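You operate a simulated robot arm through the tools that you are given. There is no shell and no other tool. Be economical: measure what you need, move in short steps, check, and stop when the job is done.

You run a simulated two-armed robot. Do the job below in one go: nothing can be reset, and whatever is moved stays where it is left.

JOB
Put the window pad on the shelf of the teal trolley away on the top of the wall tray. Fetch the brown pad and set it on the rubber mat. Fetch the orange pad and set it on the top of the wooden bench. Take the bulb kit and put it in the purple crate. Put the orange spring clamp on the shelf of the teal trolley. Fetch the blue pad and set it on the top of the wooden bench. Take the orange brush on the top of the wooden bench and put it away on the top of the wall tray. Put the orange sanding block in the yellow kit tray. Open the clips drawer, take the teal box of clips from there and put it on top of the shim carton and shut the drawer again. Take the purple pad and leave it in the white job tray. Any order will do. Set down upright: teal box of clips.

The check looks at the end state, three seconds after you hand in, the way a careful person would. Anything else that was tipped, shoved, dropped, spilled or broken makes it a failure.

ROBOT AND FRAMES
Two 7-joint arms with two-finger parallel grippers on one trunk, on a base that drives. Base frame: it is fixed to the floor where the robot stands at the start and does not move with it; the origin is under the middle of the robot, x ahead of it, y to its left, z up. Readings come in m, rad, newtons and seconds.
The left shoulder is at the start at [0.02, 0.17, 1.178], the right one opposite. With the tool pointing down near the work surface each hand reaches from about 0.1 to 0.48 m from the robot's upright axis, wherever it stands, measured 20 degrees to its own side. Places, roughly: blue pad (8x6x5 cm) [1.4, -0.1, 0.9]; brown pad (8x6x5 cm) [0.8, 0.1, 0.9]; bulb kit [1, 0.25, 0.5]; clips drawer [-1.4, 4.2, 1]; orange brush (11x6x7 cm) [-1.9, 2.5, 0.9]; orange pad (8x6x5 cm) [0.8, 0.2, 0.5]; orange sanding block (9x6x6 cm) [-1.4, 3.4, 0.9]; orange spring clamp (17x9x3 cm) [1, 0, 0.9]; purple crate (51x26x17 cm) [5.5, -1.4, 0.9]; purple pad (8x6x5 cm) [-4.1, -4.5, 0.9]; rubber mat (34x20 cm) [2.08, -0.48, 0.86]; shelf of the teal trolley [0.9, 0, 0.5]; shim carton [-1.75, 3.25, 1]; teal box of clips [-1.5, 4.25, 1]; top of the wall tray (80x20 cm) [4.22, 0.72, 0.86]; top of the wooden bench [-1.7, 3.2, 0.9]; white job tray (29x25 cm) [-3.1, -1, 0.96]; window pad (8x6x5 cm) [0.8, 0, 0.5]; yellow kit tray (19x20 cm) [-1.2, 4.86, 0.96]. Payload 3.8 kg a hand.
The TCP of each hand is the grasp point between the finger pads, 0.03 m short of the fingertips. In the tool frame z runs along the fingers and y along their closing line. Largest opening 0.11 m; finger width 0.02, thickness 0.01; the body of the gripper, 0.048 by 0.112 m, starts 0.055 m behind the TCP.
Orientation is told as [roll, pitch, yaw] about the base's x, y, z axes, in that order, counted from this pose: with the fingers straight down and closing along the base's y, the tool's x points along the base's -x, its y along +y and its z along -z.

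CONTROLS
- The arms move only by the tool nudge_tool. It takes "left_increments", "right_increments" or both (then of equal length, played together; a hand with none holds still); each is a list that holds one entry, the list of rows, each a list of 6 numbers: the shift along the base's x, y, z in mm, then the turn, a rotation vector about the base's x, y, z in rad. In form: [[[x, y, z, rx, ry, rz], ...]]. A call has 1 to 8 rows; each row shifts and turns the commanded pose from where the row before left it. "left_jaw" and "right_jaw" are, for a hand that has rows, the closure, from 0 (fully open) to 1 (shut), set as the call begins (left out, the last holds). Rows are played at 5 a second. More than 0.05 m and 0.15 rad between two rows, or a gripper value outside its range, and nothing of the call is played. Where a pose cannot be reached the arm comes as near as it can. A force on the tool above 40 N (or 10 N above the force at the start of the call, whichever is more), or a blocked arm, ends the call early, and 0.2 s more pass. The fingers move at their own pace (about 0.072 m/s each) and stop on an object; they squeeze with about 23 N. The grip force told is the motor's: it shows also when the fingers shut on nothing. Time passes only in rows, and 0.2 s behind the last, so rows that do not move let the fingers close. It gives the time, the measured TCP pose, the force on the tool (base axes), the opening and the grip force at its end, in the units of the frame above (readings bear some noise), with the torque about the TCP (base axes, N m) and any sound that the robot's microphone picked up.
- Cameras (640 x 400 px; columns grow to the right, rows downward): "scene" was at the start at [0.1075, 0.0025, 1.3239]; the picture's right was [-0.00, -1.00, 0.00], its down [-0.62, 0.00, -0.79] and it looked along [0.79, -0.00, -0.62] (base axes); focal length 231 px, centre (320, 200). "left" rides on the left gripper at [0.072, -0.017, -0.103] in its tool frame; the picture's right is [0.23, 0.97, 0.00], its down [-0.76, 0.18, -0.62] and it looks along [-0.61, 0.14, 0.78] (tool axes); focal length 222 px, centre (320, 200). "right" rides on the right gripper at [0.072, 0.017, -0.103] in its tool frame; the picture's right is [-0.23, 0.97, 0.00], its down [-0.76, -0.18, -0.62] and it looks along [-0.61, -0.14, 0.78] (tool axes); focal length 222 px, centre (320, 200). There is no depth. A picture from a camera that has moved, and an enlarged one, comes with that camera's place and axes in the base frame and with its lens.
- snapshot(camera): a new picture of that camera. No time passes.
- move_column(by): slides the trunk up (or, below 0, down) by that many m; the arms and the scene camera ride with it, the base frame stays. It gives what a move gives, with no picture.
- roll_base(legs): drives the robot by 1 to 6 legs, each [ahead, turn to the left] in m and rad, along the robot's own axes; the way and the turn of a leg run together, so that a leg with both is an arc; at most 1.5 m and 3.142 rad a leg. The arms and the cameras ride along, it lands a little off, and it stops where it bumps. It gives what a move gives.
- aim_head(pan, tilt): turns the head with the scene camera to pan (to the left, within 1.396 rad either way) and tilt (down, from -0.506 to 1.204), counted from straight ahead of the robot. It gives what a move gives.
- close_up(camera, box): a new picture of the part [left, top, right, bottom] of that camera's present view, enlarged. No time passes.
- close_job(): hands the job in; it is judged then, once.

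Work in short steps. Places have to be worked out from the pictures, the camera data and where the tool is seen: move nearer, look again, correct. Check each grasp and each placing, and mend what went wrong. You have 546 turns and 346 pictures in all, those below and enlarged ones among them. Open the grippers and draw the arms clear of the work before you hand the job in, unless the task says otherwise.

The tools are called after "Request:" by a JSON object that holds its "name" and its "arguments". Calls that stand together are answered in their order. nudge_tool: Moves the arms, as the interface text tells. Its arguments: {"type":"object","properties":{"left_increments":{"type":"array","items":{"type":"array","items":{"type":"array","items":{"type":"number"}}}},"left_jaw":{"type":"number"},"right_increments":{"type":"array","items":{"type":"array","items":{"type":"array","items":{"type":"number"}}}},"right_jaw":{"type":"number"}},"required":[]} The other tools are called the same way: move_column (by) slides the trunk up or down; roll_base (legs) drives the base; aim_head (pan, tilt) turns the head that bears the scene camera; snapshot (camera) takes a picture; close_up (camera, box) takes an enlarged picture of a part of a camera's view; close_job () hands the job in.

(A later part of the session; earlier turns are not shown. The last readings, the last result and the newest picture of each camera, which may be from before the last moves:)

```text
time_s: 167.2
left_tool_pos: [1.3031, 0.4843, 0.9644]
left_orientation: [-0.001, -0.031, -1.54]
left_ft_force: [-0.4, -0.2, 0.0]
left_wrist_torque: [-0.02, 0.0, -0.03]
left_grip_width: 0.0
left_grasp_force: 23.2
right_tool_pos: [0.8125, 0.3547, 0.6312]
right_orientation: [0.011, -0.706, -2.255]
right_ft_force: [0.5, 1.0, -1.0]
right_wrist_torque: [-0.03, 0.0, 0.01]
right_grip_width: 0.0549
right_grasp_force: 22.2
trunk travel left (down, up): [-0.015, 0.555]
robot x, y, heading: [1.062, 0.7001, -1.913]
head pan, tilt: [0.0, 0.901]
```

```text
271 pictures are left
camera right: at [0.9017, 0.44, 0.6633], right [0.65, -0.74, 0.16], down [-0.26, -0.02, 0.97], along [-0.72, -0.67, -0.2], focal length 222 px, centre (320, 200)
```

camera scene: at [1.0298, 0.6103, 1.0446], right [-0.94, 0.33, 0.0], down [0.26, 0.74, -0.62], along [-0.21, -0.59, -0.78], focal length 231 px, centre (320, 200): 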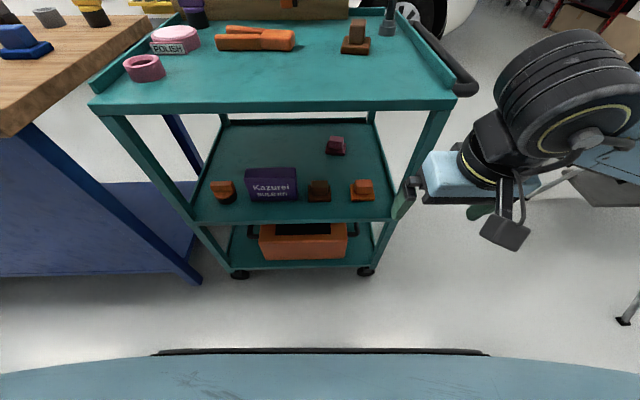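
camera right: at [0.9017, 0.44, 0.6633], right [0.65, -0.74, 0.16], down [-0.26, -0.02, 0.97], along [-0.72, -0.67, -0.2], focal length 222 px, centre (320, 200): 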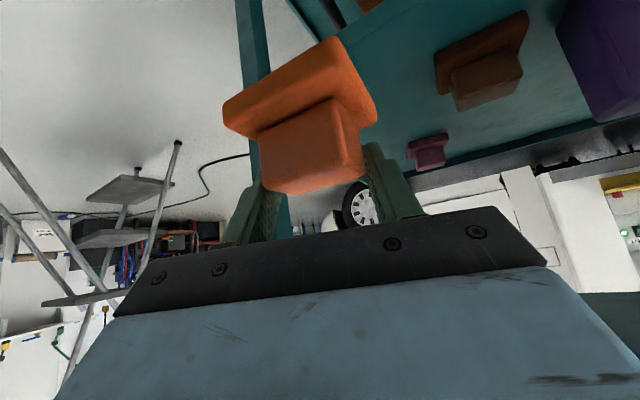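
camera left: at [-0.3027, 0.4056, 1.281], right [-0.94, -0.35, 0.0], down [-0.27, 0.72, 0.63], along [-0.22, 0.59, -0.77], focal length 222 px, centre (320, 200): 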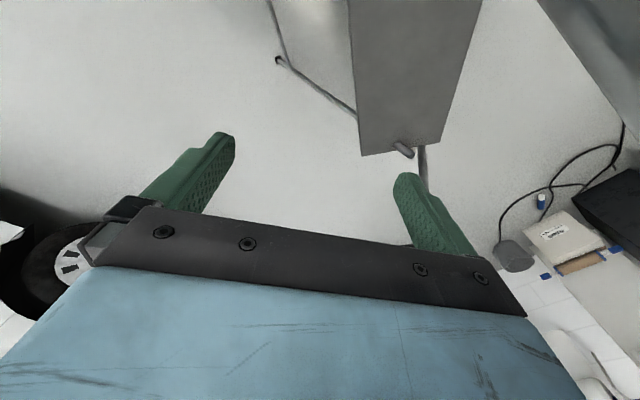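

Orange pad is held. Next the clamp with the left hand: I raise the trunk, keep the right hand back and high, and open the left jaw.

Request:
{"name": "move_column", "arguments": {"by": 0.33}}

Request:
{"name": "nudge_tool", "arguments": {"right_increments": [[[-10, 10, 30, 0, 0, 0], [-10, 10, 30, 0, 0, 0], [-10, 10, 30, 0, 0, 0], [-10, 10, 30, 0, 0, 0]]], "left_increments": [[[-25, 0, -20, 0, 0, -0.09], [-25, 0, -20, 0, 0, -0.09], [-25, -10, -20, 0, 0, -0.09], [-25, -10, -20, 0, 0, -0.09]]], "left_jaw": 0}}

Request:
{"name": "snapshot", "arguments": {"camera": "scene"}}

Request:
{"name": "snapshot", "arguments": {"camera": "left"}}

```text
time_s: 170.5
left_tool_pos: [1.3034, 0.483, 1.2925]
left_orientation: [-0.001, -0.031, -1.541]
left_ft_force: [-0.6, -0.4, 0.1]
left_wrist_torque: [-0.01, -0.02, 0.0]
left_grip_width: 0.0
left_grasp_force: 22.8
right_tool_pos: [0.8128, 0.3543, 0.9614]
right_orientation: [0.013, -0.705, -2.254]
right_ft_force: [-0.1, -0.2, -1.1]
right_wrist_torque: [0.04, 0.0, -0.02]
right_grip_width: 0.0547
right_grasp_force: 22.6
trunk travel left (down, up): [-0.345, 0.225]
robot x, y, heading: [1.0592, 0.6968, -1.917]
head pan, tilt: [0.0, 0.901]
```

```text
time_s: 171.5
left_tool_pos: [1.1978, 0.4462, 1.2433]
left_orientation: [-0.002, -0.032, -1.904]
left_ft_force: [-0.3, -0.4, -0.5]
left_wrist_torque: [-0.01, -0.01, 0.01]
left_grip_width: 0.1101
left_grasp_force: 0.1
left hand out of reach, approached as far as the arm can: row 1, 2, 3
right_tool_pos: [0.7707, 0.394, 1.0817]
right_orientation: [0.012, -0.704, -2.255]
right_ft_force: [0.1, -0.9, -0.9]
right_wrist_torque: [0.01, 0.0, 0.02]
right_grip_width: 0.054
right_grasp_force: 23.2
trunk travel left (down, up): [-0.345, 0.225]
robot x, y, heading: [1.0615, 0.6972, -1.913]
head pan, tilt: [0.0, 0.901]
```

```text
270 pictures are left
camera scene: at [1.0288, 0.6101, 1.3745], right [-0.94, 0.33, 0.0], down [0.26, 0.74, -0.62], along [-0.21, -0.59, -0.78], focal length 231 px, centre (320, 200)
```

scene: 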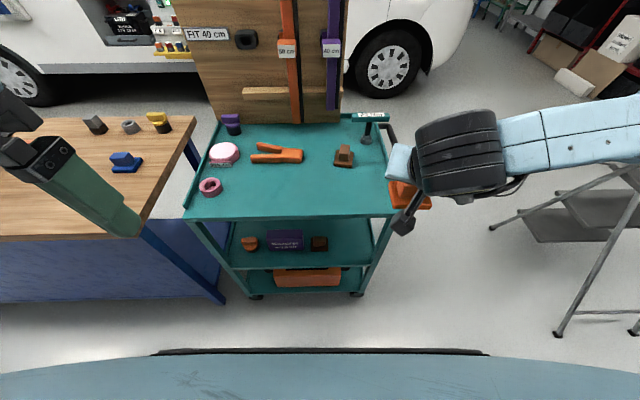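

```text
269 pictures are left
camera left: at [1.2056, 0.5238, 1.3444], right [0.99, -0.1, -0.01], down [-0.07, -0.76, 0.65], along [-0.07, -0.64, -0.76], focal length 222 px, centre (320, 200)
```

left: 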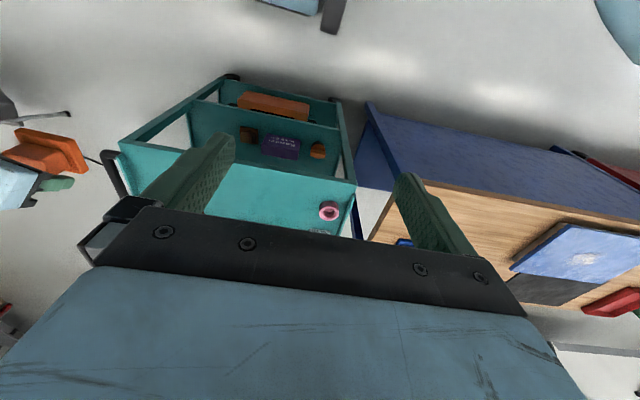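

To set the clamp on the shelf later I need its long axis pointing inward, so I will first pick it from above and turn it near the trolley's edge. I drive closer and yaw the left hand by 90°.

Request:
{"name": "roll_base", "arguments": {"legs": [[0.17, 0]]}}

Request:
{"name": "nudge_tool", "arguments": {"left_increments": [[[-20, -25, 0, 0, 0, 0.15], [-20, -25, 0, 0, 0, 0.15], [-20, -25, 0, 0, 0, 0.15], [-20, -25, 0, 0, 0, 0.15], [-20, -25, 0, 0, 0, 0.15], [-20, -25, 0, 0, 0, 0.15], [-20, -25, 0, 0, 0, 0.15], [-20, -25, 0, 0, 0, 0.15]]]}}

Request:
{"name": "snapshot", "arguments": {"camera": "scene"}}

Request:
{"name": "snapshot", "arguments": {"camera": "left"}}

```text
time_s: 172.9
left_tool_pos: [1.1404, 0.2856, 1.2438]
left_orientation: [-0.002, -0.032, -1.903]
left_ft_force: [0.6, 0.1, -0.5]
left_wrist_torque: [-0.01, 0.0, 0.0]
left_grip_width: 0.11
left_grasp_force: 0.1
right_tool_pos: [0.7144, 0.2329, 1.0823]
right_orientation: [0.013, -0.704, -2.256]
right_ft_force: [0.3, -0.8, -0.9]
right_wrist_torque: [-0.01, -0.01, -0.01]
right_grip_width: 0.0542
right_grasp_force: 22.4
trunk travel left (down, up): [-0.345, 0.225]
robot x, y, heading: [1.0094, 0.536, -1.917]
head pan, tilt: [0.0, 0.901]
```

```text
time_s: 174.8
left_tool_pos: [0.9809, 0.0854, 1.2428]
left_orientation: [0.0, -0.032, -0.7]
left_ft_force: [1.0, 0.8, -0.9]
left_wrist_torque: [0.01, 0.0, -0.03]
left_grip_width: 0.1098
left_grasp_force: 0.1
right_tool_pos: [0.7143, 0.2322, 1.082]
right_orientation: [0.012, -0.702, -2.255]
right_ft_force: [0.9, -0.4, -1.1]
right_wrist_torque: [0.02, -0.03, 0.0]
right_grip_width: 0.0539
right_grasp_force: 23.2
trunk travel left (down, up): [-0.345, 0.225]
robot x, y, heading: [1.0018, 0.5369, -1.914]
head pan, tilt: [0.0, 0.901]
```

```text
268 pictures are left
camera scene: at [0.9719, 0.4496, 1.3744], right [-0.94, 0.34, 0.0], down [0.26, 0.74, -0.62], along [-0.21, -0.58, -0.78], focal length 231 px, centre (320, 200)
```

scene: 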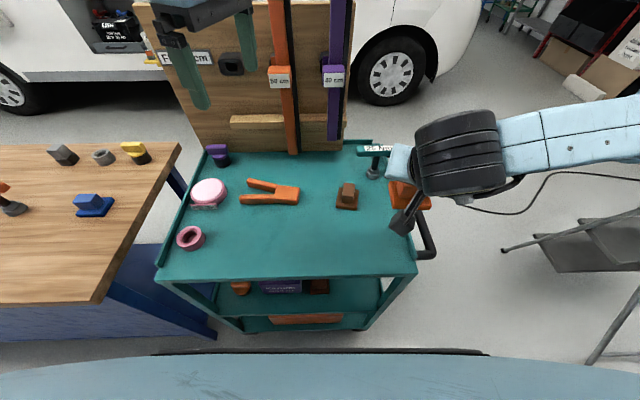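

```text
267 pictures are left
camera left: at [0.9117, 0.1222, 1.3434], right [0.45, 0.89, -0.01], down [0.68, -0.34, 0.65], along [0.57, -0.3, -0.76], focal length 222 px, centre (320, 200)
```

left: 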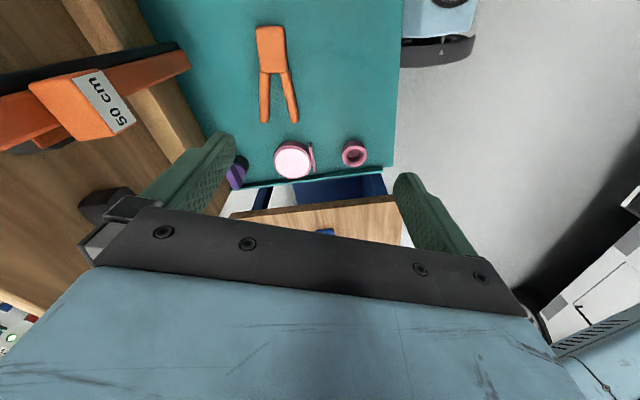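

Clamp body at about (0.912, 0.026), axis at -29°. I move the left hand over it.

Request:
{"name": "nudge_tool", "arguments": {"left_increments": [[[-18, -15, -40, 0, 0, 0.05], [-18, -15, -40, 0, 0, 0.05], [-18, -15, -40, 0, 0, 0.05], [-17, -13, -40, 0, 0, 0.04], [0, 0, -40, 0, 0, 0], [0, 0, -40, 0, 0, 0], [0, 0, -40, 0, 0, 0]]]}}

Request:
{"name": "snapshot", "arguments": {"camera": "left"}}

```text
time_s: 176.3
left_tool_pos: [0.9101, 0.0276, 0.9638]
left_orientation: [-0.002, -0.032, -0.513]
left_ft_force: [-0.6, -0.2, -0.4]
left_wrist_torque: [0.03, -0.02, 0.01]
left_grip_width: 0.11
left_grasp_force: 0.0
right_tool_pos: [0.7153, 0.2342, 1.0818]
right_orientation: [0.012, -0.706, -2.255]
right_ft_force: [0.2, -0.6, -1.2]
right_wrist_torque: [-0.01, -0.01, 0.01]
right_grip_width: 0.0537
right_grasp_force: 23.0
trunk travel left (down, up): [-0.345, 0.225]
robot x, y, heading: [1.0054, 0.5382, -1.914]
head pan, tilt: [0.0, 0.901]
```

```text
266 pictures are left
camera left: at [0.836, 0.0513, 1.0643], right [0.28, 0.96, -0.01], down [0.73, -0.21, 0.65], along [0.62, -0.19, -0.76], focal length 222 px, centre (320, 200)
```

left: 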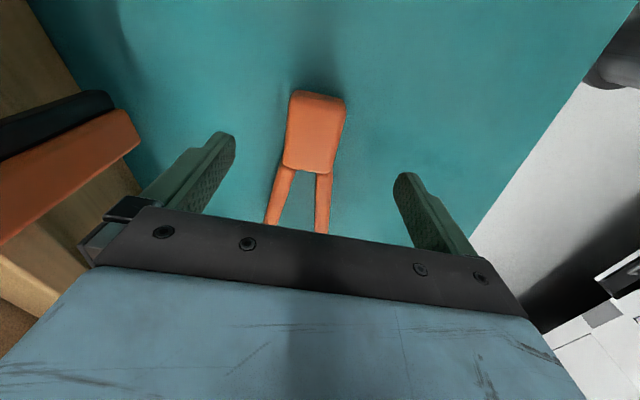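

Well aligned. I descend to z 0.892 carefully and close.

Request:
{"name": "nudge_tool", "arguments": {"left_increments": [[[0, -4, -30, 0, 0, 0], [0, 0, -25, 0, 0, 0], [0, 0, -10, 0, 0, 0], [0, 0, -7, 0, 0, 0]]]}}

Request:
{"name": "nudge_tool", "arguments": {"left_increments": [[[0, 0, 0, 0, 0, 0], [0, 0, 0, 0, 0, 0], [0, 0, 0, 0, 0, 0], [0, 0, 0, 0, 0, 0]]], "left_jaw": 1}}

Request:
{"name": "snapshot", "arguments": {"camera": "left"}}

```text
time_s: 177.3
left_tool_pos: [0.9094, 0.0241, 0.8925]
left_orientation: [-0.004, -0.032, -0.512]
left_ft_force: [-0.4, 0.9, 0.5]
left_wrist_torque: [0.0, 0.02, 0.01]
left_grip_width: 0.11
left_grasp_force: 0.0
right_tool_pos: [0.7134, 0.2331, 1.0808]
right_orientation: [0.012, -0.705, -2.254]
right_ft_force: [0.6, -0.8, -0.7]
right_wrist_torque: [-0.02, 0.0, -0.01]
right_grip_width: 0.0537
right_grasp_force: 22.9
trunk travel left (down, up): [-0.345, 0.225]
robot x, y, heading: [1.004, 0.5382, -1.91]
head pan, tilt: [0.0, 0.901]
```

```text
time_s: 178.3
left_tool_pos: [0.9086, 0.0243, 0.8921]
left_orientation: [-0.001, -0.031, -0.512]
left_ft_force: [-0.1, 0.4, 0.3]
left_wrist_torque: [0.03, 0.0, 0.0]
left_grip_width: 0.0496
left_grasp_force: 23.3
right_tool_pos: [0.7136, 0.2329, 1.0807]
right_orientation: [0.012, -0.705, -2.254]
right_ft_force: [0.1, 0.6, -1.8]
right_wrist_torque: [0.0, 0.0, 0.02]
right_grip_width: 0.0537
right_grasp_force: 23.3
trunk travel left (down, up): [-0.345, 0.225]
robot x, y, heading: [1.0013, 0.5398, -1.913]
head pan, tilt: [0.0, 0.901]
```

```text
265 pictures are left
camera left: at [0.8356, 0.0478, 0.9927], right [0.28, 0.96, -0.01], down [0.73, -0.21, 0.65], along [0.62, -0.19, -0.76], focal length 222 px, centre (320, 200)
```

left: 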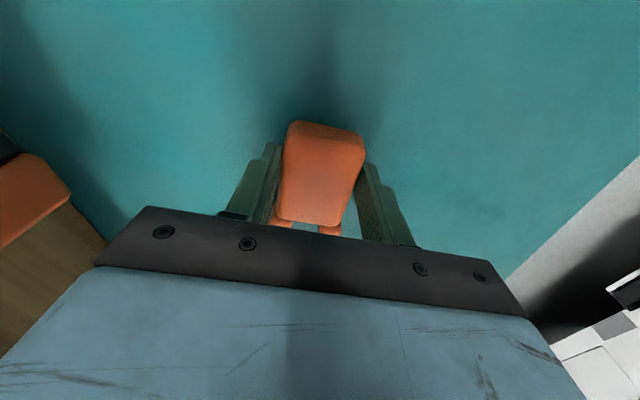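

Gripped (0.05). I lift it, turn it by -77° so the handles point inward, and bring it near the left edge.

Request:
{"name": "nudge_tool", "arguments": {"left_increments": [[[0, 0, 30, 0, 0, 0], [0, 0, 20, 0, 0, 0], [8, 22, 0, 0, 0, -0.145], [8, 22, 0, 0, 0, -0.145], [8, 22, 0, 0, 0, -0.145], [8, 22, 0, 0, 0, -0.145], [8, 22, 0, 0, 0, -0.145], [8, 23, 0, 0, 0, -0.145]]]}}

Request:
{"name": "nudge_tool", "arguments": {"left_increments": [[[0, 0, 0, 0, 0, -0.145], [0, 0, 0, 0, 0, -0.145], [0, 0, 0, 0, 0, -0.145], [0, 0, 0, 0, 0, -0.05]]]}}

Request:
{"name": "snapshot", "arguments": {"camera": "left"}}

Request:
{"name": "snapshot", "arguments": {"camera": "scene"}}

```text
time_s: 180.2
left_tool_pos: [0.9588, 0.1582, 0.9421]
left_orientation: [-0.002, -0.03, -1.385]
left_ft_force: [-0.2, -0.1, -1.1]
left_wrist_torque: [0.04, 0.0, -0.02]
left_grip_width: 0.0495
left_grasp_force: 22.7
right_tool_pos: [0.7157, 0.2343, 1.081]
right_orientation: [0.012, -0.704, -2.256]
right_ft_force: [-0.2, -0.2, -0.5]
right_wrist_torque: [-0.07, 0.0, 0.01]
right_grip_width: 0.0532
right_grasp_force: 23.2
trunk travel left (down, up): [-0.345, 0.225]
robot x, y, heading: [1.0037, 0.5391, -1.917]
head pan, tilt: [0.0, 0.901]
```

```text
time_s: 181.2
left_tool_pos: [0.9568, 0.157, 0.9421]
left_orientation: [-0.002, -0.032, -1.87]
left_ft_force: [-0.4, 0.7, -1.6]
left_wrist_torque: [0.06, -0.04, -0.05]
left_grip_width: 0.0496
left_grasp_force: 23.5
right_tool_pos: [0.7151, 0.2327, 1.0818]
right_orientation: [0.011, -0.706, -2.254]
right_ft_force: [0.3, 0.0, -0.4]
right_wrist_torque: [-0.01, -0.03, -0.01]
right_grip_width: 0.0532
right_grasp_force: 23.0
trunk travel left (down, up): [-0.345, 0.225]
robot x, y, heading: [1.0047, 0.5415, -1.915]
head pan, tilt: [0.0, 0.901]
```

```text
264 pictures are left
camera left: at [0.9642, 0.2352, 1.0424], right [1.0, -0.07, -0.01], down [-0.05, -0.76, 0.65], along [-0.05, -0.64, -0.76], focal length 222 px, centre (320, 200)
```

left: 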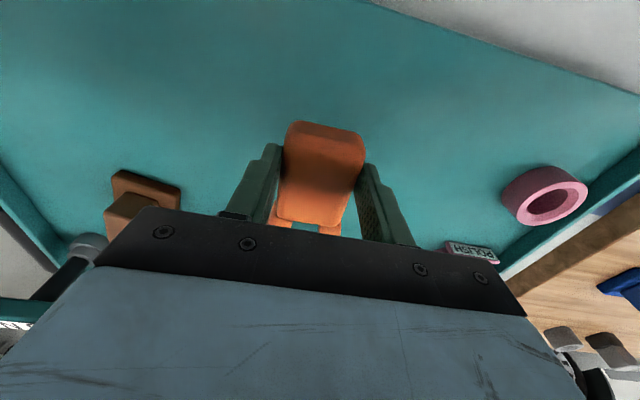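

```text
263 pictures are left
camera scene: at [0.9727, 0.4499, 1.3745], right [-0.94, 0.34, 0.0], down [0.26, 0.74, -0.62], along [-0.21, -0.59, -0.78], focal length 231 px, centre (320, 200)
```

scene: 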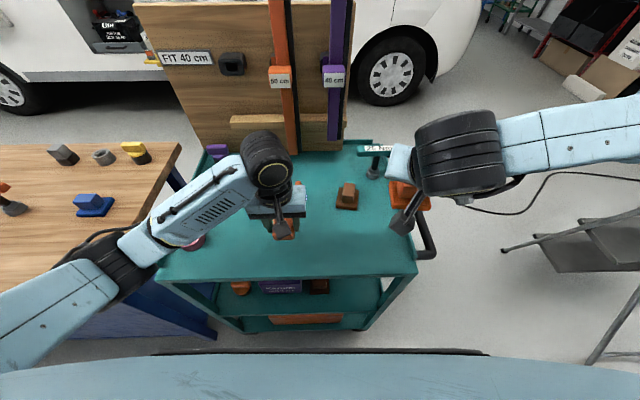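

I set it down here, then re-grip it with the tool tilted forward.

Request:
{"name": "nudge_tool", "arguments": {"left_increments": [[[0, 0, -25, 0, 0, 0], [0, 0, -15, 0, 0, 0], [0, 0, -9, 0, 0, 0], [0, 0, 0, 0, 0, 0]]]}}

Request:
{"name": "nudge_tool", "arguments": {"left_increments": [[[0, 0, 0, 0, 0, 0], [0, 0, 0, 0, 0, 0], [0, 0, 0, 0, 0, 0], [0, 0, 10, -0.14, 0.05, 0], [0, 0, 5, -0.14, 0.05, 0], [0, 0, 0, -0.14, 0.05, 0], [0, 0, 0, -0.14, 0.05, 0], [0, 0, 0, -0.14, 0.05, 0]]], "left_jaw": 0}}

Request:
{"name": "snapshot", "arguments": {"camera": "left"}}

```text
time_s: 182.2
left_tool_pos: [0.9584, 0.1566, 0.8924]
left_orientation: [-0.003, -0.033, -1.87]
left_ft_force: [0.5, 0.1, -1.1]
left_wrist_torque: [0.07, 0.0, -0.03]
left_grip_width: 0.0491
left_grasp_force: 22.8
right_tool_pos: [0.716, 0.2321, 1.0807]
right_orientation: [0.012, -0.704, -2.256]
right_ft_force: [0.0, -0.1, 0.4]
right_wrist_torque: [-0.01, 0.01, 0.03]
right_grip_width: 0.0529
right_grasp_force: 23.7
trunk travel left (down, up): [-0.345, 0.225]
robot x, y, heading: [1.004, 0.5391, -1.916]
head pan, tilt: [0.0, 0.901]
```

```text
time_s: 183.9
left_tool_pos: [0.9574, 0.1569, 0.9075]
left_orientation: [-0.045, -0.776, -1.851]
left_ft_force: [-0.4, -0.1, 0.2]
left_wrist_torque: [0.02, -0.04, 0.03]
left_grip_width: 0.1101
left_grasp_force: 0.2
right_tool_pos: [0.7147, 0.2342, 1.0822]
right_orientation: [0.011, -0.705, -2.255]
right_ft_force: [0.5, 0.2, 0.1]
right_wrist_torque: [-0.02, 0.04, -0.02]
right_grip_width: 0.0529
right_grasp_force: 23.4
trunk travel left (down, up): [-0.345, 0.225]
robot x, y, heading: [1.0002, 0.5365, -1.916]
head pan, tilt: [0.0, 0.901]
```

```text
262 pictures are left
camera left: at [0.9807, 0.2815, 0.931], right [0.97, -0.14, -0.19], down [0.17, -0.16, 0.97], along [-0.17, -0.98, -0.14], focal length 222 px, centre (320, 200)
```

left: 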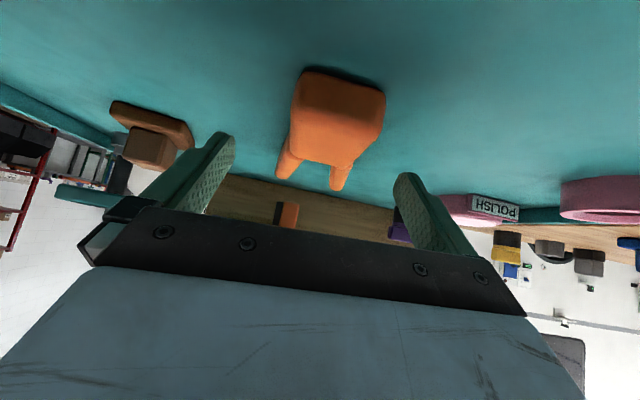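

Good alignment. I lower 2 cm and close.

Request:
{"name": "nudge_tool", "arguments": {"left_increments": [[[4, -5, -11, 0, 0, 0], [3, -5, -9, 0, 0, 0]]]}}

Request:
{"name": "nudge_tool", "arguments": {"left_increments": [[[0, 0, 0, 0, 0, 0], [0, 0, 0, 0, 0, 0], [0, 0, 0, 0, 0, 0], [0, 0, 0, 0, 0, 0], [0, 0, 25, 0, 0, 0], [0, 0, 25, 0, 0, 0]]], "left_jaw": 1}}

Request:
{"name": "snapshot", "arguments": {"camera": "left"}}

```text
time_s: 184.6
left_tool_pos: [0.9642, 0.1463, 0.8869]
left_orientation: [-0.045, -0.775, -1.848]
left_ft_force: [0.2, 0.2, -0.8]
left_wrist_torque: [-0.01, 0.0, 0.0]
left_grip_width: 0.1101
left_grasp_force: 0.0
right_tool_pos: [0.7139, 0.233, 1.0818]
right_orientation: [0.012, -0.706, -2.256]
right_ft_force: [-0.1, 0.9, -1.3]
right_wrist_torque: [-0.03, 0.0, 0.04]
right_grip_width: 0.0527
right_grasp_force: 22.6
trunk travel left (down, up): [-0.345, 0.225]
robot x, y, heading: [1.0068, 0.5409, -1.915]
head pan, tilt: [0.0, 0.901]
```

```text
time_s: 185.9
left_tool_pos: [0.9644, 0.1468, 0.9377]
left_orientation: [-0.042, -0.773, -1.852]
left_ft_force: [1.1, -0.3, -1.0]
left_wrist_torque: [0.07, -0.03, -0.01]
left_grip_width: 0.0497
left_grasp_force: 23.4
right_tool_pos: [0.7131, 0.2332, 1.0807]
right_orientation: [0.012, -0.704, -2.256]
right_ft_force: [0.3, -0.8, 0.4]
right_wrist_torque: [0.01, -0.02, 0.0]
right_grip_width: 0.0527
right_grasp_force: 23.1
trunk travel left (down, up): [-0.345, 0.225]
robot x, y, heading: [1.0075, 0.5394, -1.918]
head pan, tilt: [0.0, 0.901]
```

```text
261 pictures are left
camera left: at [0.9877, 0.2714, 0.9615], right [0.97, -0.14, -0.19], down [0.16, -0.17, 0.97], along [-0.17, -0.98, -0.14], focal length 222 px, centre (320, 200)
```

left: 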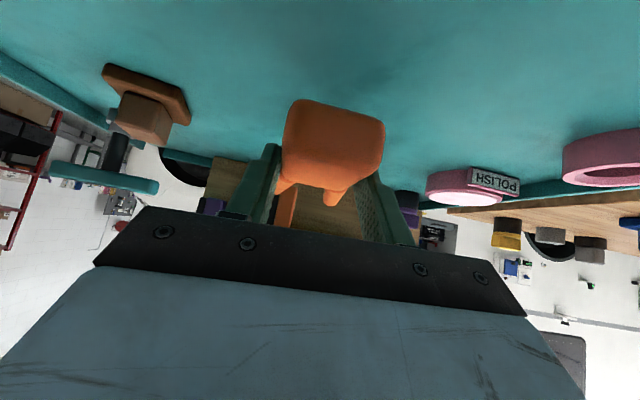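

The clamp is held level. The free shelf spot is where the orange pad was; for the left hand I need to shift the robot about 0.21 m toward the handle end.

Request:
{"name": "roll_base", "arguments": {"legs": [[-0.22, 0], [0, -1.5], [0.24, 0], [0, 1.5]]}}

Request:
{"name": "move_column", "arguments": {"by": -0.34}}

Request:
{"name": "snapshot", "arguments": {"camera": "scene"}}

```text
time_s: 196.4
left_tool_pos: [0.8106, 0.4227, 0.9374]
left_orientation: [-0.044, -0.772, -1.842]
left_ft_force: [0.2, 0.0, -1.4]
left_wrist_torque: [0.07, -0.04, -0.02]
left_grip_width: 0.0497
left_grasp_force: 22.9
right_tool_pos: [0.5596, 0.5063, 1.0817]
right_orientation: [0.01, -0.705, -2.247]
right_ft_force: [-0.2, -0.5, 0.3]
right_wrist_torque: [-0.03, 0.0, -0.02]
right_grip_width: 0.0515
right_grasp_force: 23.4
trunk travel left (down, up): [-0.345, 0.225]
robot x, y, heading: [0.8465, 0.8154, -1.903]
head pan, tilt: [0.0, 0.901]
```

```text
time_s: 199.7
left_tool_pos: [0.8097, 0.423, 0.5986]
left_orientation: [-0.041, -0.773, -1.844]
left_ft_force: [0.2, 0.7, -1.1]
left_wrist_torque: [0.02, 0.0, 0.01]
left_grip_width: 0.0492
left_grasp_force: 22.9
right_tool_pos: [0.5593, 0.5074, 0.7416]
right_orientation: [0.012, -0.705, -2.246]
right_ft_force: [0.5, -0.2, -1.0]
right_wrist_torque: [-0.03, -0.02, -0.02]
right_grip_width: 0.0514
right_grasp_force: 23.2
trunk travel left (down, up): [-0.005, 0.565]
robot x, y, heading: [0.8463, 0.8132, -1.903]
head pan, tilt: [0.0, 0.901]
```

```text
260 pictures are left
camera scene: at [0.8153, 0.7254, 1.0346], right [-0.94, 0.33, 0.0], down [0.26, 0.74, -0.62], along [-0.2, -0.59, -0.78], focal length 231 px, centre (320, 200)
```

scene: 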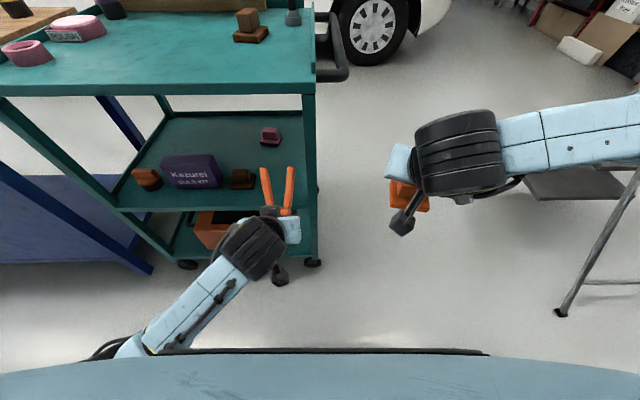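

Good line-up: the handles already point into the shelf. I move in over the shelf, clear of the brown pad and post.

Request:
{"name": "nudge_tool", "arguments": {"left_increments": [[[-6, -28, -4, 0, 0, 0], [-6, -28, -4, 0, 0, 0], [-6, -28, -4, 0, 0, 0], [-6, -28, -4, 0, 0, 0]]]}}

Request:
{"name": "snapshot", "arguments": {"camera": "left"}}

Request:
{"name": "snapshot", "arguments": {"camera": "scene"}}

```text
time_s: 200.7
left_tool_pos: [0.7867, 0.3112, 0.5818]
left_orientation: [-0.044, -0.775, -1.844]
left_ft_force: [-0.1, 0.8, -0.7]
left_wrist_torque: [0.07, 0.02, 0.03]
left_grip_width: 0.0494
left_grasp_force: 22.5
right_tool_pos: [0.5591, 0.5068, 0.7425]
right_orientation: [0.012, -0.707, -2.248]
right_ft_force: [0.4, 0.3, -1.2]
right_wrist_torque: [-0.01, 0.01, -0.01]
right_grip_width: 0.0508
right_grasp_force: 22.9
trunk travel left (down, up): [-0.005, 0.565]
robot x, y, heading: [0.845, 0.8111, -1.903]
head pan, tilt: [0.0, 0.901]
```

```text
259 pictures are left
camera left: at [0.8081, 0.4345, 0.6058], right [0.97, -0.13, -0.19], down [0.17, -0.17, 0.97], along [-0.16, -0.98, -0.14], focal length 222 px, centre (320, 200)
```

left: 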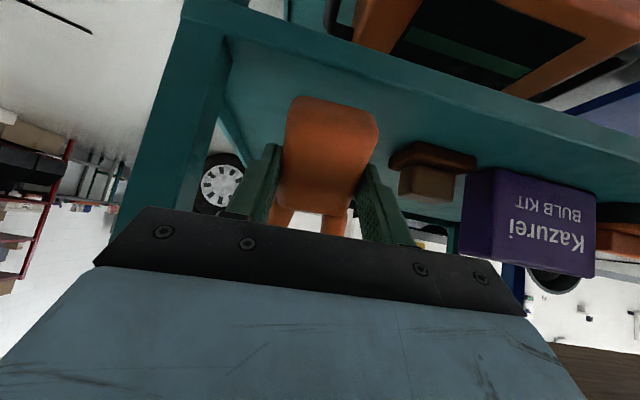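

```text
258 pictures are left
camera scene: at [0.8153, 0.7254, 1.0345], right [-0.94, 0.33, 0.0], down [0.26, 0.74, -0.62], along [-0.2, -0.59, -0.78], focal length 231 px, centre (320, 200)
```

scene: 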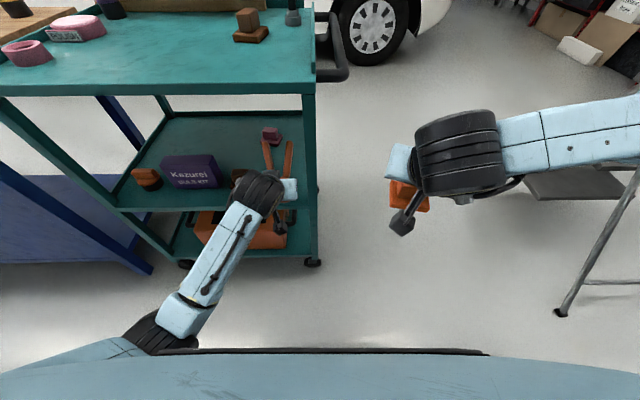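

Request:
{"name": "nudge_tool", "arguments": {"left_increments": [[[-4, -28, 0, 0, 0, 0], [-4, -28, 0, 0, 0, 0], [-4, -28, 0, 0, 0, 0], [0, 0, -20, 0, 0, 0], [0, 0, -15, 0, 0, 0], [0, 0, -10, 0, 0, 0]]]}}

Request:
{"name": "snapshot", "arguments": {"camera": "left"}}

```text
time_s: 202.1
left_tool_pos: [0.7749, 0.2254, 0.5394]
left_orientation: [-0.046, -0.784, -1.842]
left_ft_force: [-2.9, -5.4, 15.3]
left_wrist_torque: [-0.18, -0.33, -0.12]
left_grip_width: 0.0498
left_grasp_force: 23.3
right_tool_pos: [0.5595, 0.5078, 0.7427]
right_orientation: [0.013, -0.704, -2.248]
right_ft_force: [-0.2, 0.1, 0.0]
right_wrist_torque: [0.0, 0.02, -0.02]
right_grip_width: 0.051
right_grasp_force: 23.3
trunk travel left (down, up): [-0.005, 0.565]
robot x, y, heading: [0.8485, 0.8136, -1.903]
head pan, tilt: [0.0, 0.901]
```

```text
257 pictures are left
camera left: at [0.7953, 0.3497, 0.5633], right [0.97, -0.14, -0.19], down [0.17, -0.16, 0.97], along [-0.16, -0.98, -0.13], focal length 222 px, centre (320, 200)
```

left: 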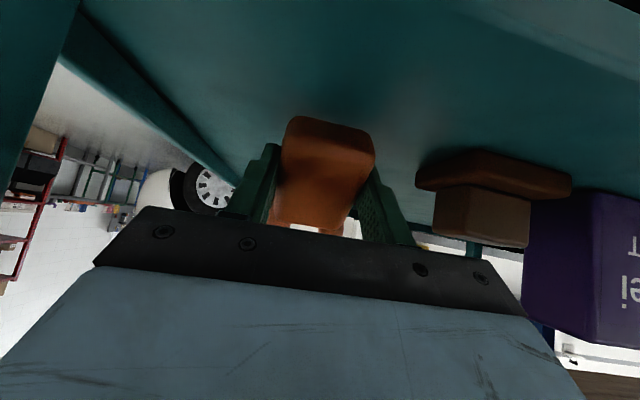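

The clamp rests on the shelf (15 N). I open, and withdraw along the entry path.

Request:
{"name": "nudge_tool", "arguments": {"left_increments": [[[0, 0, 2, 0, 0, 0], [0, 0, 0, 0, 0, 0], [0, 0, 0, 0, 0, 0], [2, 15, 18, 0, 0, 0], [5, 28, 8, 0, 0, 0], [5, 28, 4, 0, 0, 0], [5, 28, 0, 0, 0, 0], [5, 28, 0, 0, 0, 0]]], "left_jaw": 0}}

Request:
{"name": "snapshot", "arguments": {"camera": "left"}}

Request:
{"name": "snapshot", "arguments": {"camera": "scene"}}

```text
time_s: 203.9
left_tool_pos: [0.7956, 0.3546, 0.5697]
left_orientation: [-0.043, -0.773, -1.841]
left_ft_force: [-0.1, 0.1, -0.1]
left_wrist_torque: [-0.02, -0.01, 0.0]
left_grip_width: 0.1102
left_grasp_force: 0.0
right_tool_pos: [0.5587, 0.507, 0.7412]
right_orientation: [0.014, -0.704, -2.248]
right_ft_force: [0.1, 0.2, -0.4]
right_wrist_torque: [-0.01, 0.03, -0.05]
right_grip_width: 0.0511
right_grasp_force: 22.9
trunk travel left (down, up): [-0.005, 0.565]
robot x, y, heading: [0.8493, 0.8149, -1.905]
head pan, tilt: [0.0, 0.901]
```

```text
256 pictures are left
camera left: at [0.8177, 0.478, 0.5928], right [0.97, -0.13, -0.19], down [0.17, -0.17, 0.97], along [-0.16, -0.98, -0.14], focal length 222 px, centre (320, 200)
```

left: 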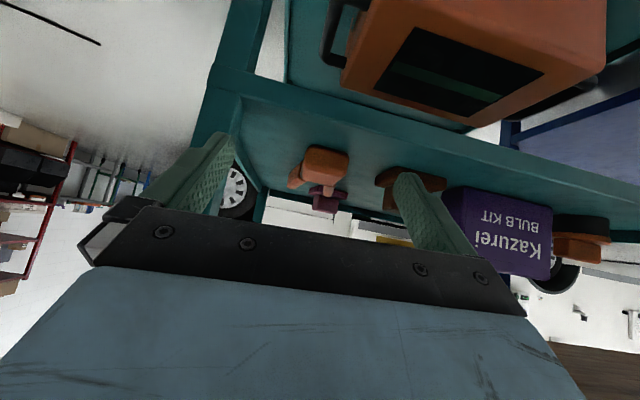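

```text
255 pictures are left
camera scene: at [0.8153, 0.7255, 1.0345], right [-0.94, 0.33, 0.0], down [0.26, 0.74, -0.62], along [-0.2, -0.59, -0.78], focal length 231 px, centre (320, 200)
```

scene: 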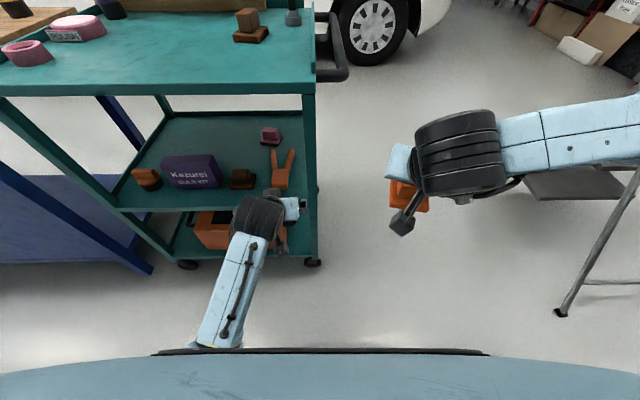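

The clamp lies flat on the shelf. Next, the blue pad (about (1.42, -0.11)) with the left hand: I raise the trunk, straighten the left tool, and drive to the bench's left side.

Request:
{"name": "move_column", "arguments": {"by": 0.38}}

Request:
{"name": "nudge_tool", "arguments": {"left_increments": [[[0, 10, 30, 0.13, -0.046, 0], [0, 10, 30, 0.13, -0.046, 0], [0, 10, 30, 0.13, -0.046, 0], [0, 10, 30, 0.13, -0.046, 0], [0, 10, 30, 0.13, -0.046, 0], [0, 0, 30, 0.09, -0.03, 0]]]}}

Request:
{"name": "roll_base", "arguments": {"legs": [[0, 1.39], [0.78, 0], [0, -1.43]]}}

Request:
{"name": "snapshot", "arguments": {"camera": "scene"}}

```text
time_s: 207.6
left_tool_pos: [0.7955, 0.3534, 0.9482]
left_orientation: [-0.045, -0.774, -1.843]
left_ft_force: [0.3, -0.6, 0.1]
left_wrist_torque: [0.03, 0.0, 0.0]
left_grip_width: 0.1096
left_grasp_force: 0.2
right_tool_pos: [0.5582, 0.5065, 1.1205]
right_orientation: [0.013, -0.706, -2.247]
right_ft_force: [-0.5, -0.2, -0.6]
right_wrist_torque: [0.02, -0.02, -0.03]
right_grip_width: 0.0508
right_grasp_force: 23.1
trunk travel left (down, up): [-0.385, 0.185]
robot x, y, heading: [0.8455, 0.8178, -1.906]
head pan, tilt: [0.0, 0.901]
```

```text
time_s: 209.2
left_tool_pos: [0.7995, 0.3179, 0.9473]
left_orientation: [0.073, 0.029, -1.821]
left_ft_force: [-0.3, 0.4, 0.9]
left_wrist_torque: [-0.01, -0.02, 0.03]
left_grip_width: 0.1101
left_grasp_force: 0.2
left hand out of reach, approached as far as the arm can: row 3, 4, 5, 6
right_tool_pos: [0.5589, 0.5077, 1.1211]
right_orientation: [0.013, -0.706, -2.247]
right_ft_force: [-0.4, 0.3, -0.8]
right_wrist_torque: [-0.03, 0.0, -0.04]
right_grip_width: 0.0509
right_grasp_force: 23.2
trunk travel left (down, up): [-0.385, 0.185]
robot x, y, heading: [0.8468, 0.8125, -1.906]
head pan, tilt: [0.0, 0.901]
stopped in row 6 (left hand): the arm was blocked; the commanded pose is now the measured one
```

```text
time_s: 220.3
left_tool_pos: [1.4465, -0.072, 0.9471]
left_orientation: [0.073, 0.029, -1.883]
left_ft_force: [0.0, -0.1, 0.4]
left_wrist_torque: [-0.04, -0.01, 0.07]
left_grip_width: 0.1101
left_grasp_force: 0.2
right_tool_pos: [1.2168, 0.1322, 1.1203]
right_orientation: [0.011, -0.706, -2.308]
right_ft_force: [0.2, 0.0, -1.6]
right_wrist_torque: [0.0, 0.01, 0.01]
right_grip_width: 0.0496
right_grasp_force: 22.5
trunk travel left (down, up): [-0.385, 0.185]
robot x, y, heading: [1.5211, 0.4209, -1.962]
head pan, tilt: [0.0, 0.901]
```

```text
254 pictures are left
camera scene: at [1.4859, 0.3344, 1.4145], right [-0.92, 0.38, 0.0], down [0.3, 0.72, -0.62], along [-0.24, -0.57, -0.78], focal length 231 px, centre (320, 200)
```

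scene: 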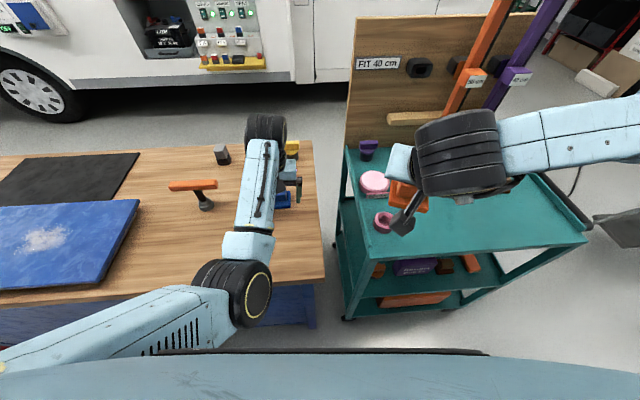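

The left hand is already close above the blue pad. I look with the wrist camera.

Request:
{"name": "snapshot", "arguments": {"camera": "left"}}

Request:
{"name": "close_up", "arguments": {"camera": "scene", "box": [220, 130, 340, 220]}}

```text
253 pictures are left
camera left: at [1.4435, 0.0017, 1.0512], right [0.99, -0.08, 0.08], down [-0.11, -0.78, 0.61], along [0.01, -0.62, -0.79], focal length 222 px, centre (320, 200)
```

left: 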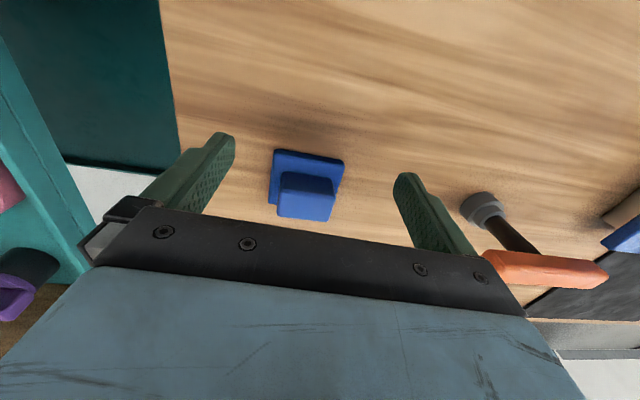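

```text
4.44 times, centred on (280, 175) of scene
camera zoom: at [1.4859, 0.3344, 1.4145], right [-0.92, 0.38, 0.0], down [0.3, 0.72, -0.62], along [-0.24, -0.57, -0.78], focal length 1027 px, centre (498, 311)
```

zoom: 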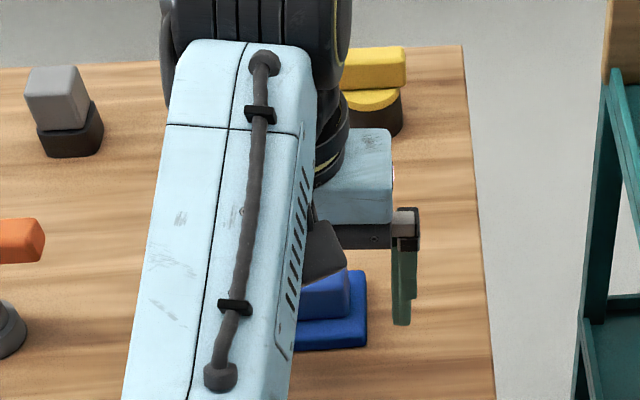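

Blue pad centre is about (1.434, -0.113). I move over it and down to z 0.914.

Request:
{"name": "nudge_tool", "arguments": {"left_increments": [[[-7, -20, 0, -0.035, -0.01, 0], [-6, -21, 0, -0.035, -0.01, 0], [0, 0, -15, 0, 0, 0], [0, 0, -10, 0, 0, 0]]]}}

Request:
{"name": "snapshot", "arguments": {"camera": "left"}}

```text
time_s: 221.3
left_tool_pos: [1.4322, -0.1134, 0.9223]
left_orientation: [0.112, -0.031, -1.881]
left_ft_force: [-0.1, -0.6, 0.1]
left_wrist_torque: [-0.01, 0.03, 0.03]
left_grip_width: 0.1098
left_grasp_force: 0.1
right_tool_pos: [1.2165, 0.1323, 1.1214]
right_orientation: [0.013, -0.706, -2.309]
right_ft_force: [0.8, 0.8, -0.2]
right_wrist_torque: [0.03, 0.0, 0.0]
right_grip_width: 0.05
right_grasp_force: 23.5
trunk travel left (down, up): [-0.385, 0.185]
robot x, y, heading: [1.5246, 0.4208, -1.96]
head pan, tilt: [0.0, 0.901]
```

```text
251 pictures are left
camera left: at [1.4286, -0.0317, 1.0205], right [0.99, -0.08, 0.1], down [-0.13, -0.74, 0.66], along [0.02, -0.67, -0.74], focal length 222 px, centre (320, 200)
```

left: 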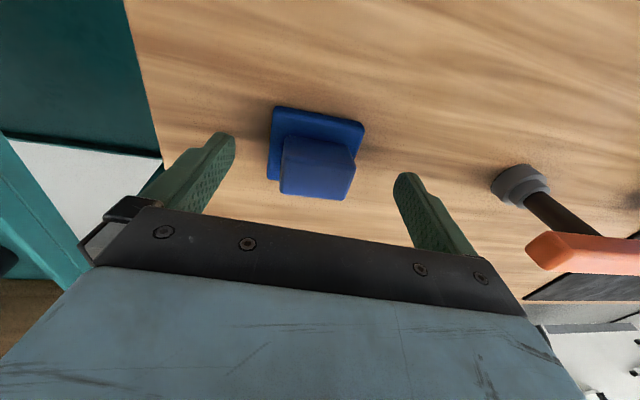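

Request:
{"name": "nudge_tool", "arguments": {"left_increments": [[[0, 0, 0, 0.042, 0.1, 0], [0, 2, -7, 0, 0, 0]]]}}

Request:
{"name": "nudge_tool", "arguments": {"left_increments": [[[0, 0, 0, 0, 0, 0], [0, 0, 0, 0, 0, 0], [0, 0, 0, 0, 0, 0], [0, 0, 0, 0, 0, 0], [0, 0, 25, 0, 0, 0], [0, 0, 25, 0, 0, 0]]], "left_jaw": 1}}

Request:
{"name": "snapshot", "arguments": {"camera": "left"}}

```text
time_s: 221.9
left_tool_pos: [1.4326, -0.1109, 0.9171]
left_orientation: [0.005, -0.022, -1.879]
left_ft_force: [0.5, 0.8, -0.3]
left_wrist_torque: [-0.03, 0.0, 0.03]
left_grip_width: 0.1101
left_grasp_force: 0.0
right_tool_pos: [1.2169, 0.1311, 1.121]
right_orientation: [0.013, -0.706, -2.308]
right_ft_force: [0.2, -0.4, -0.3]
right_wrist_torque: [0.01, -0.01, -0.01]
right_grip_width: 0.0499
right_grasp_force: 23.5
trunk travel left (down, up): [-0.385, 0.185]
robot x, y, heading: [1.5207, 0.4187, -1.967]
head pan, tilt: [0.0, 0.901]
```

```text
time_s: 223.3
left_tool_pos: [1.4314, -0.1101, 0.9654]
left_orientation: [0.006, -0.021, -1.877]
left_ft_force: [-0.6, 0.2, -0.5]
left_wrist_torque: [0.02, -0.01, 0.04]
left_grip_width: 0.0492
left_grasp_force: 23.2
right_tool_pos: [1.2184, 0.1315, 1.1204]
right_orientation: [0.013, -0.704, -2.309]
right_ft_force: [0.1, 0.3, -0.6]
right_wrist_torque: [0.02, -0.01, 0.0]
right_grip_width: 0.05
right_grasp_force: 23.0
trunk travel left (down, up): [-0.385, 0.185]
robot x, y, heading: [1.5243, 0.4206, -1.968]
head pan, tilt: [0.0, 0.901]
```

```text
250 pictures are left
camera left: at [1.4375, -0.0339, 1.067], right [1.0, -0.08, 0.0], down [-0.06, -0.77, 0.64], along [-0.05, -0.64, -0.77], focal length 222 px, centre (320, 200)
```

left: 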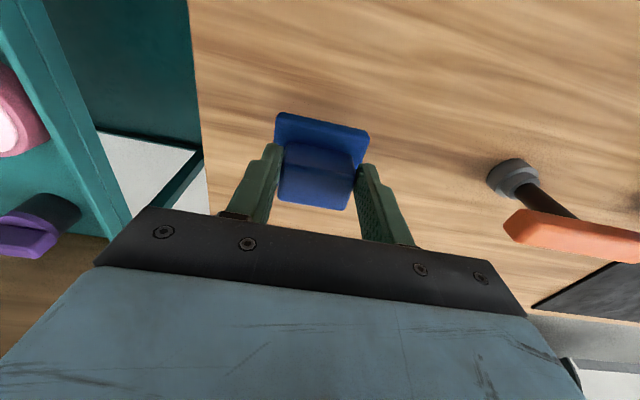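

Blue pad held. I raise everything, back out and turn toward the left wall's wooden bench, stopping midway to look.

Request:
{"name": "move_column", "arguments": {"by": 0.17}}

Request:
{"name": "roll_base", "arguments": {"legs": [[-0.35, 0], [0, -1.68], [1.4, 0]]}}

Request:
{"name": "aim_head", "arguments": {"pan": 0, "tilt": 0.45}}

Request:
{"name": "snapshot", "arguments": {"camera": "scene"}}

```text
time_s: 225.3
left_tool_pos: [1.432, -0.1115, 1.1354]
left_orientation: [0.005, -0.02, -1.878]
left_ft_force: [0.5, -0.2, -1.2]
left_wrist_torque: [0.01, -0.01, -0.01]
left_grip_width: 0.0492
left_grasp_force: 23.0
right_tool_pos: [1.2182, 0.1308, 1.2915]
right_orientation: [0.012, -0.706, -2.307]
right_ft_force: [-0.4, 0.1, -0.7]
right_wrist_torque: [-0.02, 0.04, 0.01]
right_grip_width: 0.0496
right_grasp_force: 23.0
trunk travel left (down, up): [-0.555, 0.015]
robot x, y, heading: [1.5219, 0.4215, -1.961]
head pan, tilt: [0.0, 0.901]
```

```text
time_s: 236.0
left_tool_pos: [0.2816, 1.3704, 1.1358]
left_orientation: [0.003, -0.022, 2.718]
left_ft_force: [-0.8, -1.0, 0.0]
left_wrist_torque: [0.0, 0.01, 0.03]
left_grip_width: 0.0493
left_grasp_force: 22.9
right_tool_pos: [0.5503, 1.561, 1.2891]
right_orientation: [0.006, -0.699, 2.268]
right_ft_force: [-0.4, -0.1, -0.7]
right_wrist_torque: [-0.02, -0.02, -0.02]
right_grip_width: 0.0493
right_grasp_force: 22.7
trunk travel left (down, up): [-0.555, 0.015]
robot x, y, heading: [0.8004, 1.2183, 2.626]
head pan, tilt: [0.0, 0.901]
stopped in leg 3: the robot was blocked; the commanded pose is now the measured one
```

```text
time_s: 236.9
left_tool_pos: [0.2804, 1.3723, 1.1347]
left_orientation: [0.004, -0.022, 2.716]
left_ft_force: [-0.1, -0.3, -1.6]
left_wrist_torque: [-0.01, -0.01, -0.01]
left_grip_width: 0.049
left_grasp_force: 22.5
right_tool_pos: [0.5493, 1.563, 1.2873]
right_orientation: [0.007, -0.697, 2.27]
right_ft_force: [0.5, 0.6, -1.3]
right_wrist_torque: [0.02, 0.04, -0.01]
right_grip_width: 0.0494
right_grasp_force: 22.9
trunk travel left (down, up): [-0.555, 0.015]
robot x, y, heading: [0.7972, 1.2221, 2.631]
head pan, tilt: [0.0, 0.45]
```

```text
249 pictures are left
camera scene: at [0.7004, 1.2777, 1.6228], right [0.49, 0.87, 0.0], down [0.38, -0.21, -0.9], along [-0.78, 0.44, -0.44], focal length 231 px, centre (320, 200)
```

scene: 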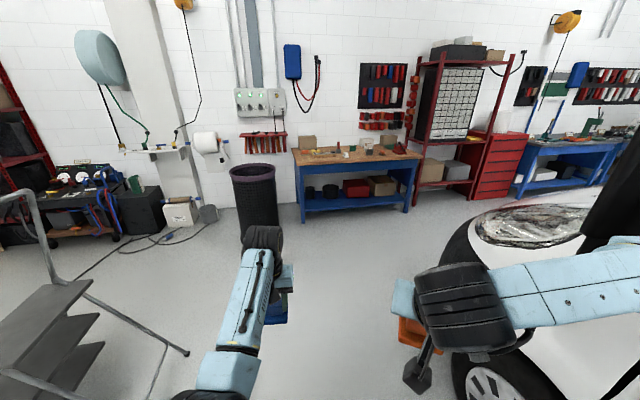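

The base stopped near the camper's front (right arm side). I back slightly, steer more to the left, and continue.

Request:
{"name": "roll_base", "arguments": {"legs": [[-0.12, 0], [0, 0.2], [0.7, 0]]}}

Request:
{"name": "snapshot", "arguments": {"camera": "scene"}}

```text
time_s: 242.3
left_tool_pos: [-0.3034, 1.4229, 1.1349]
left_orientation: [0.005, -0.022, 2.917]
left_ft_force: [0.0, 0.0, -1.4]
left_wrist_torque: [0.02, -0.06, -0.01]
left_grip_width: 0.049
left_grasp_force: 22.9
right_tool_pos: [-0.0787, 1.6631, 1.2865]
right_orientation: [0.006, -0.696, 2.469]
right_ft_force: [-0.4, 0.4, 0.1]
right_wrist_torque: [0.01, 0.0, 0.0]
right_grip_width: 0.0494
right_grasp_force: 22.8
trunk travel left (down, up): [-0.555, 0.015]
robot x, y, heading: [0.2314, 1.3736, 2.827]
head pan, tilt: [0.0, 0.45]
```

```text
248 pictures are left
camera scene: at [0.1263, 1.4133, 1.6229], right [0.31, 0.95, 0.0], down [0.41, -0.13, -0.9], along [-0.86, 0.28, -0.44], focal length 231 px, centre (320, 200)
```

scene: 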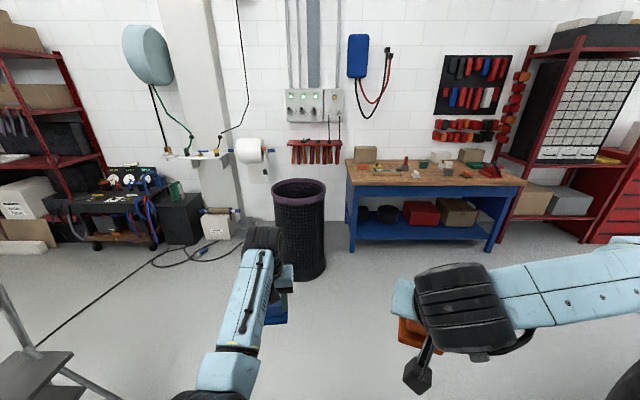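

Request:
{"name": "close_up", "arguments": {"camera": "scene", "box": [330, 130, 540, 261]}}

```text
3.05 times, centred on (435, 196) of scene
camera zoom: at [0.1263, 1.4133, 1.6229], right [0.31, 0.95, 0.0], down [0.41, -0.13, -0.9], along [-0.86, 0.28, -0.44], focal length 704 px, centre (-30, 214)
```

zoom: 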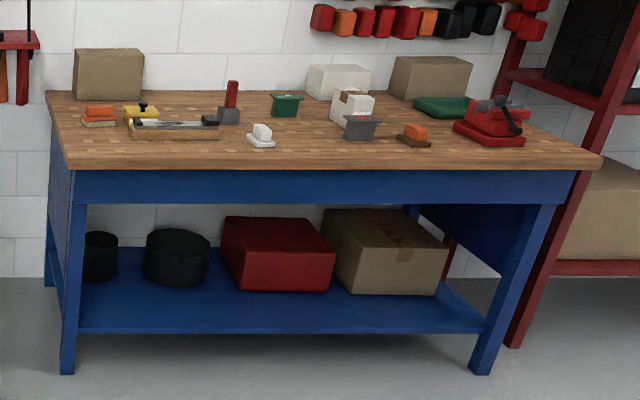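

Now I can see the bench: brush at left back, white pad, grey tray, sanding block, shim carton (white), vise. I drive in front of it.

Request:
{"name": "roll_base", "arguments": {"legs": [[0, -0.51], [1.4, 0], [0.38, 0], [0, 0.54]]}}

Request:
{"name": "aim_head", "arguments": {"pan": 0, "tilt": 0.8}}

Request:
{"name": "snapshot", "arguments": {"camera": "scene"}}

```text
time_s: 254.2
left_tool_pos: [-1.5094, 2.7085, 1.1366]
left_orientation: [0.004, -0.024, 2.946]
left_ft_force: [-0.2, -0.8, -0.4]
left_wrist_torque: [-0.01, 0.0, -0.02]
left_grip_width: 0.0489
left_grasp_force: 22.6
right_tool_pos: [-1.2908, 2.956, 1.2871]
right_orientation: [0.005, -0.698, 2.499]
right_ft_force: [-0.9, 1.0, -1.4]
right_wrist_torque: [0.0, 0.01, -0.02]
right_grip_width: 0.0492
right_grasp_force: 23.3
trunk travel left (down, up): [-0.555, 0.015]
robot x, y, heading: [-0.9668, 2.6788, 2.861]
head pan, tilt: [0.0, 0.45]
```

```text
time_s: 255.1
left_tool_pos: [-1.5083, 2.7099, 1.135]
left_orientation: [0.007, -0.021, 2.947]
left_ft_force: [-0.7, -0.2, -0.9]
left_wrist_torque: [0.01, 0.0, 0.04]
left_grip_width: 0.049
left_grasp_force: 22.6
right_tool_pos: [-1.2894, 2.956, 1.2882]
right_orientation: [0.007, -0.696, 2.499]
right_ft_force: [1.2, 0.1, -0.8]
right_wrist_torque: [0.03, 0.0, 0.0]
right_grip_width: 0.0495
right_grasp_force: 23.4
trunk travel left (down, up): [-0.555, 0.015]
robot x, y, heading: [-0.9704, 2.676, 2.86]
head pan, tilt: [0.0, 0.799]
```

```text
246 pictures are left
camera scene: at [-1.0673, 2.7093, 1.5925], right [0.28, 0.96, 0.0], down [0.69, -0.2, -0.7], along [-0.67, 0.19, -0.72], focal length 231 px, centre (320, 200)
```

scene: 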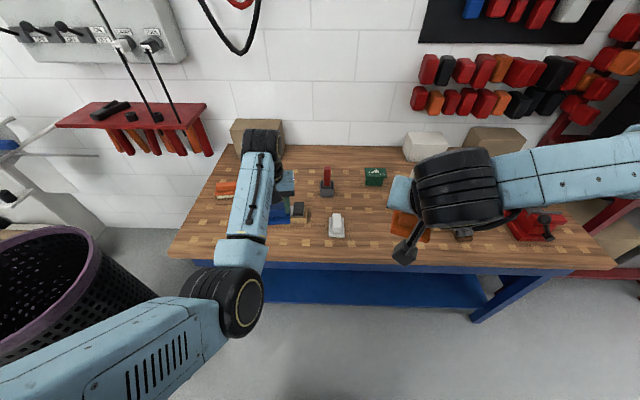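

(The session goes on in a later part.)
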